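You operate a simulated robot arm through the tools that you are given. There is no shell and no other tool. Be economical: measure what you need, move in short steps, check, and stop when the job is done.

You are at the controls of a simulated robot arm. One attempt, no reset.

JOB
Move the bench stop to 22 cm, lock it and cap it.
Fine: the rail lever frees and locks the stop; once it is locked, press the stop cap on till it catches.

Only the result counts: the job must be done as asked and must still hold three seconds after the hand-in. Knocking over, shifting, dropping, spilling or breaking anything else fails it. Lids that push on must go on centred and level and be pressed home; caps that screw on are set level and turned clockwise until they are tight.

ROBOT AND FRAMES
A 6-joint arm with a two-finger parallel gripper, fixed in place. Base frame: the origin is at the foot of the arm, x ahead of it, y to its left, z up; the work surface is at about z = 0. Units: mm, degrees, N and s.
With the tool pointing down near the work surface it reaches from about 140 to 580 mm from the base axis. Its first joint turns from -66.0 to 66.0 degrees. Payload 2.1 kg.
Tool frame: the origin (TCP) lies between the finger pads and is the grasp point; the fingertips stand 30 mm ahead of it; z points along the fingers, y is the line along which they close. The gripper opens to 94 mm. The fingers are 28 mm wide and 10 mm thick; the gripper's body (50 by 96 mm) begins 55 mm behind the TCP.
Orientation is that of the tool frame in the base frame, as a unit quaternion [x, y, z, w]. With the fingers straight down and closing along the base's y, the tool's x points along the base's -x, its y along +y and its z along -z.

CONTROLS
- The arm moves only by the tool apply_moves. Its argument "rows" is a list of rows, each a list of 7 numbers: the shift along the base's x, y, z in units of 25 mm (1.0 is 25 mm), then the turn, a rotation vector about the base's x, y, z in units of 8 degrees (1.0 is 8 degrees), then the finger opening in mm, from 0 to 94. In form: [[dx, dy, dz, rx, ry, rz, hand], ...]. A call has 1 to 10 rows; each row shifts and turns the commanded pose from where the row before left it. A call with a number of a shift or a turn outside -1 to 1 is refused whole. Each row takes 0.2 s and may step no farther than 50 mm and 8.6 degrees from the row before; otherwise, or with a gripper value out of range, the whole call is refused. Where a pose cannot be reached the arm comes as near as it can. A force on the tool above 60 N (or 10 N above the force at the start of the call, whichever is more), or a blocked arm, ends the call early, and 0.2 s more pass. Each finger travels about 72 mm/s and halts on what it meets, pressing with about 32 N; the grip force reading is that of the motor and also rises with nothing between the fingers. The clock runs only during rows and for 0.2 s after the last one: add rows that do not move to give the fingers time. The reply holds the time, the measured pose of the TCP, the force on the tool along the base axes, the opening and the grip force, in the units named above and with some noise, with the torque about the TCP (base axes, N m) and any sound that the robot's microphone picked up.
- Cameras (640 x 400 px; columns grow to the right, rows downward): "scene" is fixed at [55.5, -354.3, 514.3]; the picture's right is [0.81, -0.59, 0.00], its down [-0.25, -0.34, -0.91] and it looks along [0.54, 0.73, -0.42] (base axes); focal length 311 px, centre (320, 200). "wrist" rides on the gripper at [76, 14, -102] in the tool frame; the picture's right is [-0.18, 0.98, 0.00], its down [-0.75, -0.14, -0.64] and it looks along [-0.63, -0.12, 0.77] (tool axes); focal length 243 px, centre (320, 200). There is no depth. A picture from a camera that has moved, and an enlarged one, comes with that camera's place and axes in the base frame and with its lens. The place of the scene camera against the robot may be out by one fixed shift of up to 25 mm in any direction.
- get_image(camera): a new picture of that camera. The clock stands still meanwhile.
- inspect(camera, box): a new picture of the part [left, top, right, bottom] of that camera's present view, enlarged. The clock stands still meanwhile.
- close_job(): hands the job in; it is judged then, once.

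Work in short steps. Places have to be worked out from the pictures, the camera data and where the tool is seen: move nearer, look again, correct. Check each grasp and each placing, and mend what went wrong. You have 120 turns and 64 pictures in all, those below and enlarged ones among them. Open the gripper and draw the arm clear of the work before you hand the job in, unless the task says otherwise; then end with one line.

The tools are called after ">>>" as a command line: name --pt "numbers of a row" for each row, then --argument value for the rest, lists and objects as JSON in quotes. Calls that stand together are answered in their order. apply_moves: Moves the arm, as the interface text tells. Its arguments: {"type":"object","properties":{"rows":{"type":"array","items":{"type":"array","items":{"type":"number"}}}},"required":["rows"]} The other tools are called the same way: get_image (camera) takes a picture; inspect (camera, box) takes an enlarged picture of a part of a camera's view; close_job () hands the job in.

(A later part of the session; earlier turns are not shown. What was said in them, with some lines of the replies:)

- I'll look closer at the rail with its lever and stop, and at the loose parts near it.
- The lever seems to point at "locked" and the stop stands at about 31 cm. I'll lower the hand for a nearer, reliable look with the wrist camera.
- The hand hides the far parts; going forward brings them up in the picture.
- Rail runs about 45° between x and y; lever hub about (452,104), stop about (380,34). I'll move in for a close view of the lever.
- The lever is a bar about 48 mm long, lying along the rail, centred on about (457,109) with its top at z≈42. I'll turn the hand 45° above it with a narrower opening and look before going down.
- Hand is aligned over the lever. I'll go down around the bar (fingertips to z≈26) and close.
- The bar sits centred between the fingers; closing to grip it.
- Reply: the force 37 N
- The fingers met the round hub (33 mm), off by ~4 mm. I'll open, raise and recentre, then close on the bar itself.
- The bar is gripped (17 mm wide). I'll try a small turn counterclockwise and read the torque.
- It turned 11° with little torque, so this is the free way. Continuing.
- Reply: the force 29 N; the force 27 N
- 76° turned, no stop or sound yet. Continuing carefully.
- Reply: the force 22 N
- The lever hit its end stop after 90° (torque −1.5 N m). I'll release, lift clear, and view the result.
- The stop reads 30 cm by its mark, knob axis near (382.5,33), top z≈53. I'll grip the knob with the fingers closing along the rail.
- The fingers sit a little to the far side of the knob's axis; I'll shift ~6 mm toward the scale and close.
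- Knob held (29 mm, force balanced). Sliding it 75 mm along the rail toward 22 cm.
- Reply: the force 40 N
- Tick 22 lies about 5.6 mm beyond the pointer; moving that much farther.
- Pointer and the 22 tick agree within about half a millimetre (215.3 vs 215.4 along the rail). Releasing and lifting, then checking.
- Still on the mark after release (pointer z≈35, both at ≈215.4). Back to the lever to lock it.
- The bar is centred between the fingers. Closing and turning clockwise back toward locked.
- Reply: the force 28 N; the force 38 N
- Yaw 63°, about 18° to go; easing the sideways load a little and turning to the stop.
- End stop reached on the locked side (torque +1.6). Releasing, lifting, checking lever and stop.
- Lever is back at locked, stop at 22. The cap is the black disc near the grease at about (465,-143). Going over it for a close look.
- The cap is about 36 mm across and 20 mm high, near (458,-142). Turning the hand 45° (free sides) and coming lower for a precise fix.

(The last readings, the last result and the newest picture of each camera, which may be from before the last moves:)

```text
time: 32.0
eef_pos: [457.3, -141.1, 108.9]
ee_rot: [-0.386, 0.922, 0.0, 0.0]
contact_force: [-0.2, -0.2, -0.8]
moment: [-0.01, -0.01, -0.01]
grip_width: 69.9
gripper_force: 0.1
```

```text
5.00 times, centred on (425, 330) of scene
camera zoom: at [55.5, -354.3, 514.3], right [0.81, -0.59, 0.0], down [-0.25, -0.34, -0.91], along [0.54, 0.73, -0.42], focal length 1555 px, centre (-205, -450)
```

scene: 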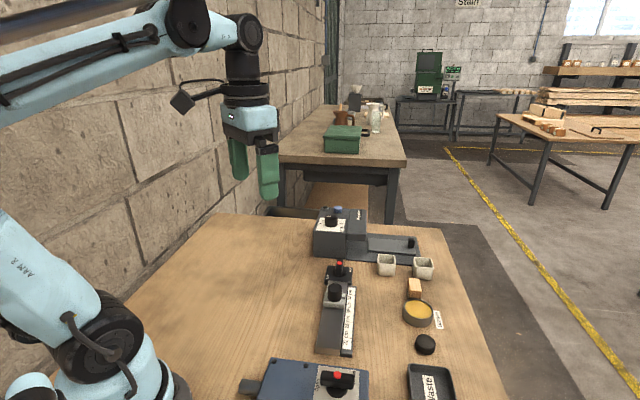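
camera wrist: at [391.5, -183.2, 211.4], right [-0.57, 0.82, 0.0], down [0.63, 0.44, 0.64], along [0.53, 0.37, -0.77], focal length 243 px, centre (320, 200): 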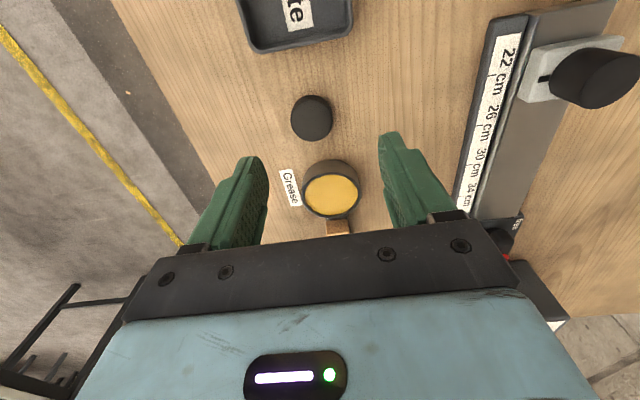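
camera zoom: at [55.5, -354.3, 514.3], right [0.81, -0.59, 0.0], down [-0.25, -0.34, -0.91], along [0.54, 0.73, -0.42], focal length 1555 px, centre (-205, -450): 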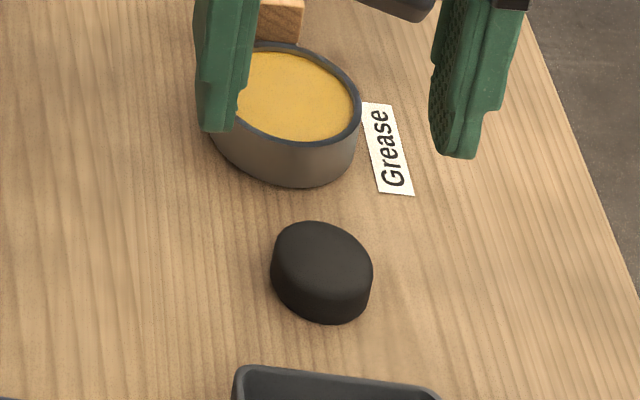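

Cap estimated at (458,-145). Lowering to just above it and checking once more.

>>> apply_moves --pt "0.03 -0.16 -0.7 0 0 0 70" --pt "0 0 -0.7 0 0 0 70" --pt "0 0 -0.5 0 0 0 70" --pt "0 0 0 0 0 0 70"

>>> get_image --camera "wrist"

>>> inspect --camera "scene" --box '[375, 290, 475, 370]'

```text
time: 33.0
eef_pos: [457.4, -144.7, 59.6]
ee_rot: [-0.385, 0.923, -0.001, 0.0]
contact_force: [0.5, -0.3, 0.4]
moment: [-0.03, -0.01, 0.0]
grip_width: 70.1
gripper_force: 0.1
```

```text
23 pictures are left
camera wrist: at [392.2, -187.4, 163.1], right [-0.57, 0.82, 0.0], down [0.63, 0.44, 0.64], along [0.53, 0.37, -0.77], focal length 243 px, centre (320, 200)
```

wrist: 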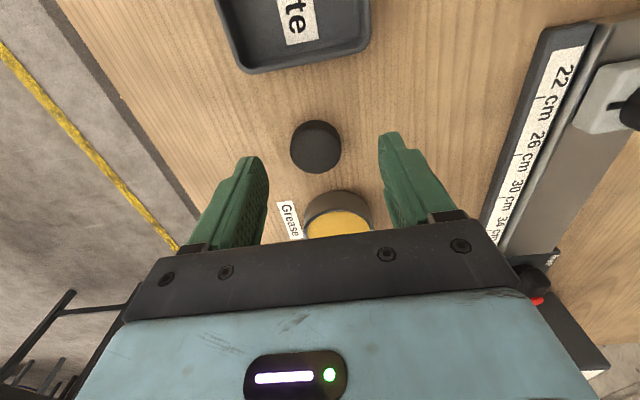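

```text
5.00 times, centred on (425, 330) of scene
camera zoom: at [55.5, -354.3, 514.3], right [0.81, -0.59, 0.0], down [-0.25, -0.34, -0.91], along [0.54, 0.73, -0.42], focal length 1555 px, centre (-205, -450)
```

zoom: 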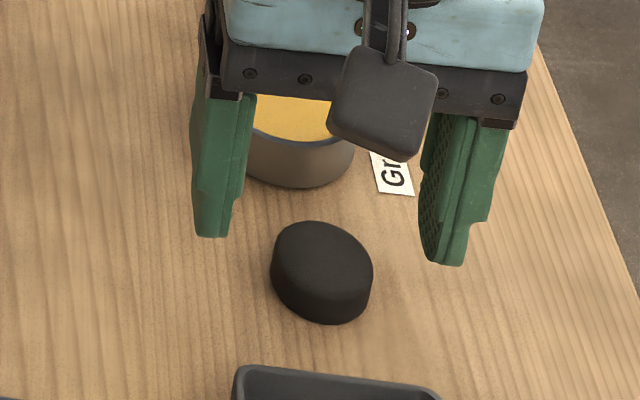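

Well centred; shifting 1.5 mm, going down (fingertips at z≈6) and closing on the cap.

>>> apply_moves --pt "0.03 -0.05 -0.5 0 0 0 70" --pt "0 0 -0.45 0 0 0 70" --pt "0 0 0 0 0 0 50" --pt "0 0 0 0 0 0 40" --pt "0 0 0 0 0 0 25" --pt "0 0 0 0 0 0 25" --pt "0 0 0 0 0 0 25"

>>> get_image --camera "wrist"

```text
time: 34.6
eef_pos: [457.5, -145.1, 37.3]
ee_rot: [-0.385, 0.923, 0.001, 0.0]
contact_force: [0.2, 0.5, -0.5]
moment: [0.02, -0.02, -0.01]
grip_width: 31.9
gripper_force: 32.0
```

```text
21 pictures are left
camera wrist: at [392.8, -188.0, 139.6], right [-0.57, 0.82, 0.0], down [0.63, 0.44, 0.64], along [0.53, 0.37, -0.77], focal length 243 px, centre (320, 200)
```

wrist: 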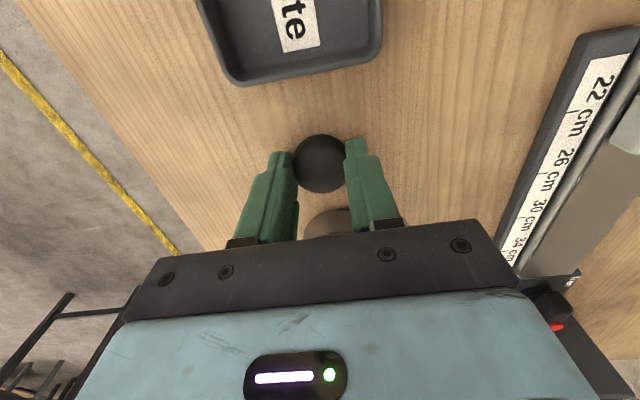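

Cap gripped at 32 mm. Lifting and checking how it sits in the fingers.

>>> apply_moves --pt "0 0 0.4 0 0 0 25" --pt "0 0 0.8 0 0 0 25" --pt "0 0 1 0 0 0 25" --pt "0 0 1 0 0 0 25" --pt "0 0 0.6 0 0 0 25"

>>> inspect --camera "wrist" --box '[240, 110, 400, 230]'

>>> inspect --camera "scene" --box '[375, 240, 475, 320]'

```text
time: 35.8
eef_pos: [457.4, -145.5, 133.5]
ee_rot: [-0.385, 0.923, -0.001, 0.001]
contact_force: [0.8, 0.4, 0.6]
moment: [0.02, 0.01, 0.02]
grip_width: 32.1
gripper_force: 32.0
```

```text
3.33 times, centred on (320, 170) of wrist
camera zoom: at [392.6, -188.0, 235.4], right [-0.57, 0.82, 0.0], down [0.63, 0.44, 0.64], along [0.53, 0.37, -0.77], focal length 809 px, centre (320, 300)
```

zoom: 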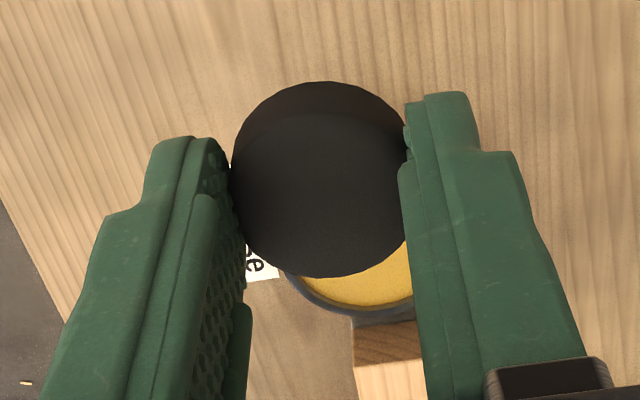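

```text
5.00 times, centred on (425, 280) of scene
camera zoom: at [55.5, -354.3, 514.3], right [0.81, -0.59, 0.0], down [-0.25, -0.34, -0.91], along [0.54, 0.73, -0.42], focal length 1555 px, centre (-205, -200)
```

zoom: 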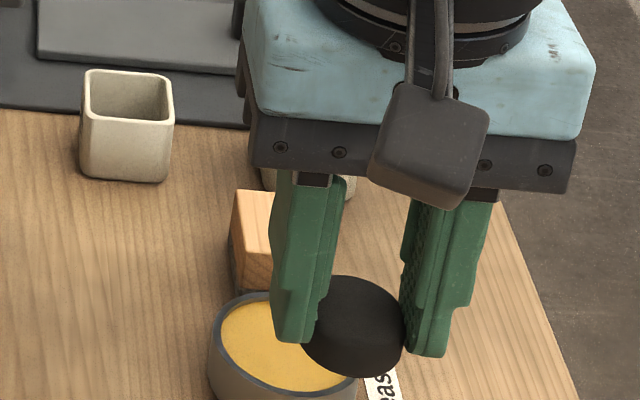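

The cap sits level in the fingers, its centre about 3 mm beyond the TCP along the rail direction. Now carrying it high to just past the stop, so the wrist view shows the knob and the cap together.

>>> apply_moves --pt "-0.494 0.934 0 0 0 0 25" --pt "-0.494 0.934 0 0 0 0 25" --pt "-0.494 0.934 0 0 0 0 25" --pt "-0.494 0.934 0 0 0 0 25" --pt "-0.494 0.934 0 0 0 0 25" --pt "-0.494 0.934 0 0 0 0 25" --pt "-0.494 0.934 0 0 0 0 25" --pt "0 0 0 0 0 0 25"

>>> inspect --camera "wrist" --box '[220, 0, 420, 200]'

>>> inspect --camera "scene" --box '[280, 210, 400, 350]'

```text
time: 37.6
eef_pos: [371.9, 18.3, 134.1]
ee_rot: [-0.385, 0.923, 0.0, 0.0]
contact_force: [0.4, 0.3, -0.7]
moment: [0.0, 0.02, 0.01]
grip_width: 32.2
gripper_force: 32.2
```

```text
2.00 times, centred on (320, 100) of wrist
camera zoom: at [306.4, -24.6, 235.8], right [-0.57, 0.82, 0.0], down [0.63, 0.44, 0.64], along [0.53, 0.37, -0.77], focal length 485 px, centre (320, 400)
```

zoom: 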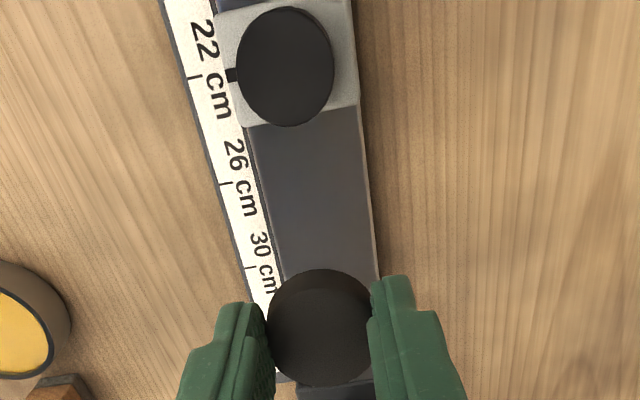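

```text
2.86 times, centred on (340, 280) of scene
camera zoom: at [55.5, -354.3, 514.3], right [0.81, -0.59, 0.0], down [-0.25, -0.34, -0.91], along [0.54, 0.73, -0.42], focal length 889 px, centre (263, -29)
```

zoom: 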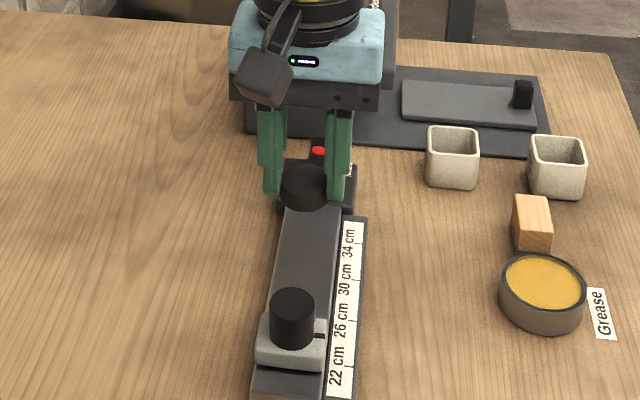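

Measured together: knob centre relative to the cap centre is −63.4 mm along the rail and 1.35 mm sideways. The mark still sits on 22. Moving over and down to just above the knob (cap bottom ~ z 67).

>>> apply_moves --pt "-0.912 -0.882 0 0 0 0 25" --pt "-0.912 -0.882 0 0 0 0 25" --pt "0 0 -0.6 0 0 0 25" --pt "0 0 -0.6 0 0 0 25" --pt "0 0 0 0 0 0 25" --pt "0 0 0 0 0 0 25"

>>> inspect --camera "scene" --box '[300, 260, 380, 340]'

>>> inspect --camera "wrist" --box '[240, 90, 400, 210]'

```text
time: 39.0
eef_pos: [327.2, -26.7, 103.1]
ee_rot: [-0.385, 0.923, -0.001, 0.0]
contact_force: [-0.3, -0.8, -0.2]
moment: [-0.01, -0.01, 0.03]
grip_width: 32.0
gripper_force: 32.3
```

```text
5.00 times, centred on (340, 300) of scene
camera zoom: at [55.5, -354.3, 514.3], right [0.81, -0.59, 0.0], down [-0.25, -0.34, -0.91], along [0.54, 0.73, -0.42], focal length 1555 px, centre (220, -300)
```

zoom: 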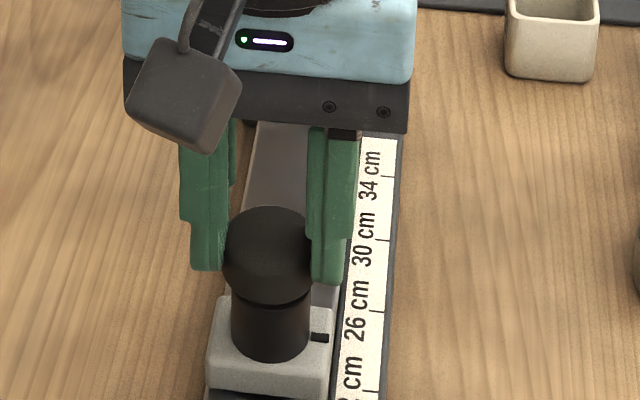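

```text
3.33 times, centred on (320, 150) of wrist
camera zoom: at [260.9, -68.6, 204.3], right [-0.57, 0.82, 0.0], down [0.63, 0.44, 0.64], along [0.53, 0.37, -0.77], focal length 809 px, centre (320, 367)
```

zoom: 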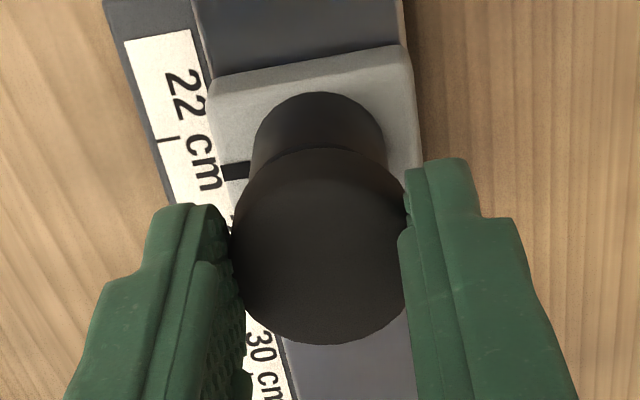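

Cap and knob agree in both views to within about a millimetre. A 0.5 mm trim, then lowering gently to contact.

>>> apply_moves --pt "0.015 -0.015 -0.1 0 0 0 25" --pt "0 0 -0.1 0 0 0 25" --pt "0 0 -0.1 0 0 0 25" --pt "0 0 0 0 0 0 25"

```text
time: 40.0
eef_pos: [324.9, -26.3, 94.8]
ee_rot: [-0.386, 0.922, 0.0, 0.001]
contact_force: [-2.1, 1.8, 26.2]
moment: [0.1, -0.01, 0.0]
grip_width: 32.5
gripper_force: 31.7
heard: snap
```

A snap was heard with 26 N of contact. Let me look before going on.

>>> inspect --camera "scene" --box '[300, 260, 380, 340]'

>>> inspect --camera "wrist" --box '[240, 90, 400, 210]'

```text
5.00 times, centred on (340, 300) of scene
camera zoom: at [55.4, -354.3, 514.3], right [0.81, -0.59, 0.0], down [-0.25, -0.34, -0.91], along [0.54, 0.73, -0.42], focal length 1555 px, centre (220, -300)
```

zoom: 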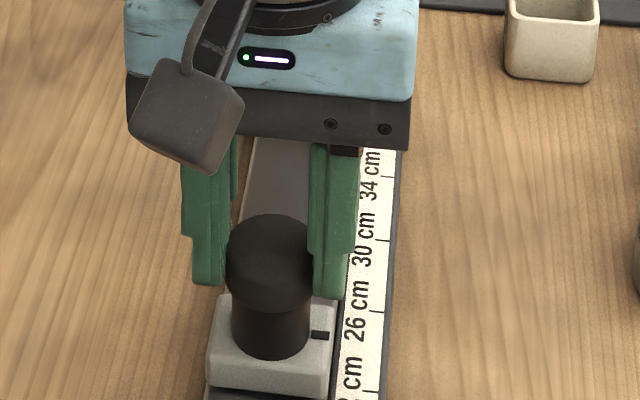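

```text
3.33 times, centred on (320, 150) of wrist
camera zoom: at [261.6, -68.9, 197.1], right [-0.57, 0.82, 0.0], down [0.63, 0.44, 0.64], along [0.53, 0.37, -0.77], focal length 809 px, centre (320, 367)
```

zoom: 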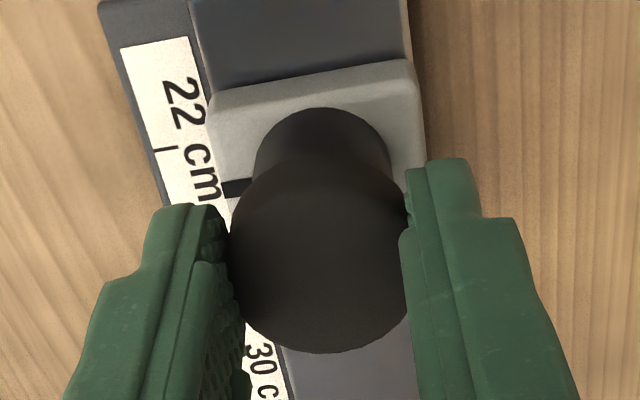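

The cap has gone over the knob top and looks level. Pressing a little more to be sure it is home.

>>> apply_moves --pt "0 0 -0.06 0 0 0 25" --pt "0 0 -0.06 0 0 0 25" --pt "0 0 0 0 0 0 25"

```text
time: 40.8
eef_pos: [326.8, -27.1, 92.2]
ee_rot: [-0.385, 0.923, -0.001, 0.001]
contact_force: [3.0, -1.3, 21.5]
moment: [0.16, -0.05, 0.01]
grip_width: 32.3
gripper_force: 32.0
```

Releasing and lifting to see the seating.

>>> apply_moves --pt "0 0 0 0 0 0 45" --pt "0 0 0 0 0 0 60" --pt "0 0 0 0 0 0 60" --pt "0 0 1 0 0 0 60" --pt "0.7 0.7 0.6 0 0 0 60" --pt "0.7 0.7 0 0 0 0 60" --pt "0.7 0.7 0 0 0 0 60"

>>> inspect --camera "scene" --box '[300, 260, 380, 340]'

>>> inspect --camera "wrist" --box '[240, 0, 400, 120]'

```text
time: 42.4
eef_pos: [379.8, 26.3, 132.0]
ee_rot: [-0.385, 0.923, 0.0, 0.0]
contact_force: [-0.5, -0.6, 0.1]
moment: [0.01, 0.03, 0.01]
grip_width: 60.2
gripper_force: 0.1
```

```text
5.00 times, centred on (340, 300) of scene
camera zoom: at [55.5, -354.3, 514.3], right [0.81, -0.59, 0.0], down [-0.25, -0.34, -0.91], along [0.54, 0.73, -0.42], focal length 1555 px, centre (220, -300)
```

zoom: 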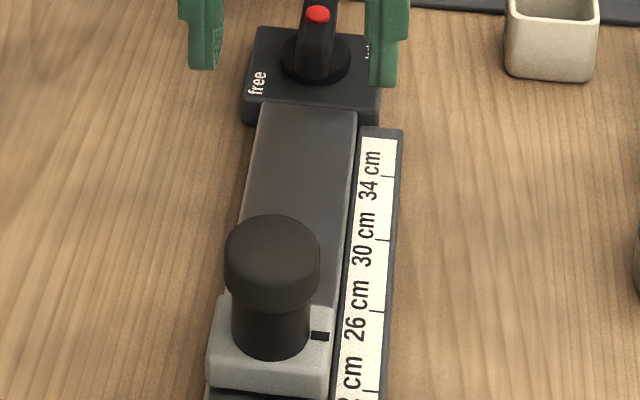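

```text
3.33 times, centred on (320, 60) of wrist
camera zoom: at [314.1, -16.0, 235.0], right [-0.57, 0.82, 0.0], down [0.63, 0.44, 0.64], along [0.53, 0.37, -0.77], focal length 809 px, centre (320, 667)
```

zoom: 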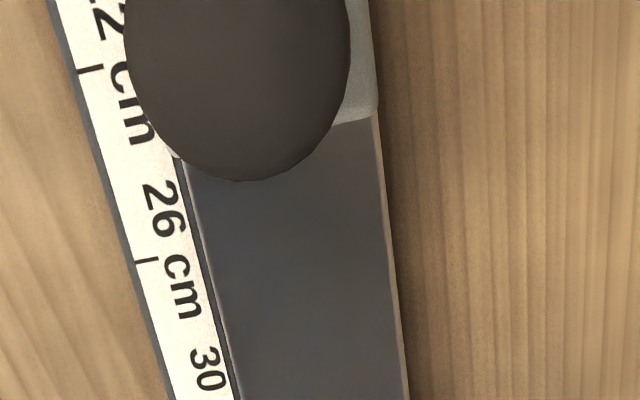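

The cap sits level and centred. For certainty I'll press from above with closed fingers at its centre (~(328.6,-25.3), top z≈73), up to moderate force.

>>> apply_moves --pt "-0.683 -0.688 0 0 0 0 20" --pt "-0.683 -0.688 0 0 0 0 0" --pt "-0.683 -0.688 0 0 0 0 0" --pt "0 0 -0.4 0 0 0 0" --pt "0 0 -0.4 0 0 0 0" --pt "0 0 0 0 0 0 0"

>>> apply_moves --pt "0 0 -0.1 0 0 0 0" --pt "0 0 -0.1 0 0 0 0" --pt "0 0 -0.1 0 0 0 0" --pt "0 0 0 0 0 0 0"

```text
time: 43.8
eef_pos: [327.8, -25.9, 113.3]
ee_rot: [-0.385, 0.923, 0.0, 0.0]
contact_force: [-0.7, -0.5, 0.9]
moment: [0.01, -0.03, -0.01]
grip_width: 0.0
gripper_force: 31.9
```

```text
time: 44.6
eef_pos: [328.8, -26.0, 107.9]
ee_rot: [-0.385, 0.923, 0.0, -0.001]
contact_force: [-1.4, 0.1, 20.1]
moment: [0.04, 0.0, 0.0]
grip_width: 0.1
gripper_force: 32.3
stopped in row 4: the force on the tool passed its limit at 77 N (the readings are from after the stop); the commanded pose is now the measured one
```

Pressed to 77 N with no further travel or snap, so the cap was already home. Lifting clear and verifying everything.

>>> apply_moves --pt "0 0 1 0 0 0 0" --pt "0 0 1 0 0 0 30" --pt "0 0 1 0 0 0 60" --pt "0.8 0.8 0.5 0 0 0 60" --pt "0.8 0.8 0.5 0 0 0 60" --pt "0.5 0.5 0 0 0 0 60"

>>> get_image --camera "wrist"

>>> inspect --camera "scene" --box '[300, 240, 400, 340]'

```text
time: 46.0
eef_pos: [381.4, 27.0, 207.2]
ee_rot: [-0.385, 0.923, 0.001, -0.002]
contact_force: [1.0, 0.3, -0.6]
moment: [0.0, 0.03, -0.01]
grip_width: 60.1
gripper_force: 0.1
```

```text
10 pictures are left
camera wrist: at [315.8, -15.1, 309.7], right [-0.57, 0.82, 0.0], down [0.63, 0.44, 0.64], along [0.53, 0.37, -0.77], focal length 243 px, centre (320, 200)
```

wrist: 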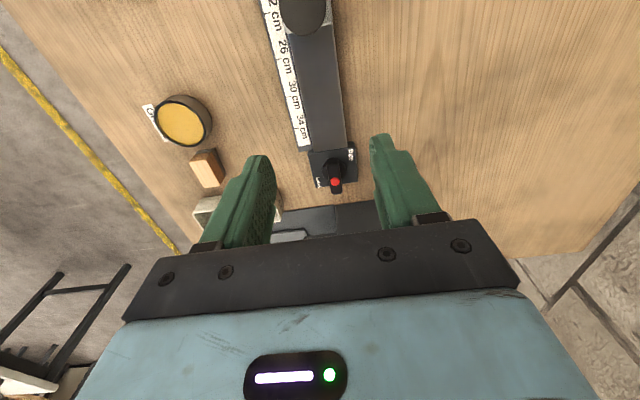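

```text
4.00 times, centred on (350, 290) of scene
camera zoom: at [55.5, -354.3, 514.3], right [0.81, -0.59, 0.0], down [-0.25, -0.34, -0.91], along [0.54, 0.73, -0.42], focal length 1244 px, centre (200, -160)
```

zoom: 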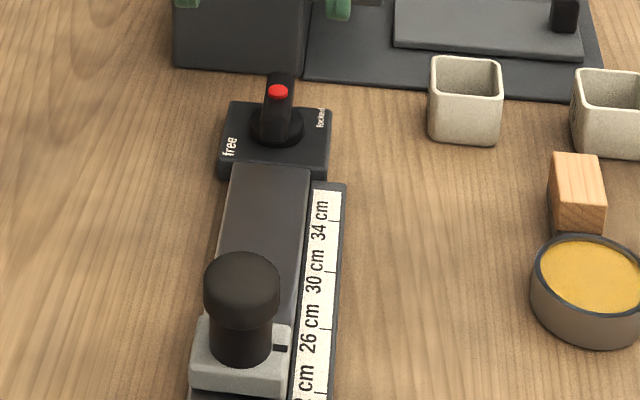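

Lever at locked, cap level. One last look at the mark against the 22 tick.

>>> apply_moves --pt "-0.6 -0.6 0 0 0 0 60" --pt "-0.6 -0.6 0 0 0 0 60"

>>> inspect --camera "wrist" --box '[240, 0, 400, 120]'

```text
time: 46.6
eef_pos: [350.7, -3.2, 205.7]
ee_rot: [-0.385, 0.923, 0.001, -0.001]
contact_force: [0.0, -0.4, 0.7]
moment: [0.0, 0.0, -0.01]
grip_width: 60.0
gripper_force: 0.0
```

```text
3.33 times, centred on (320, 60) of wrist
camera zoom: at [285.6, -45.7, 308.7], right [-0.57, 0.82, 0.0], down [0.63, 0.44, 0.64], along [0.53, 0.37, -0.77], focal length 809 px, centre (320, 667)
```

zoom: 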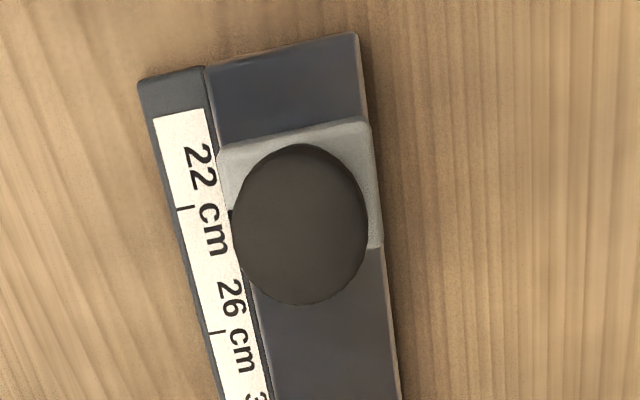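

The mark agrees with the 22 tick to within ~0.5 mm. The lever is locked, the cap is on, and the gripper is open and clear, so I'm handing in.

>>> close_job

```text
The job is handed in.
```

The bench stop is at 22 cm (its mark is within about 0.5 mm of the tick), the lever is locked, and the cap snapped on and held level when pressed again from above.
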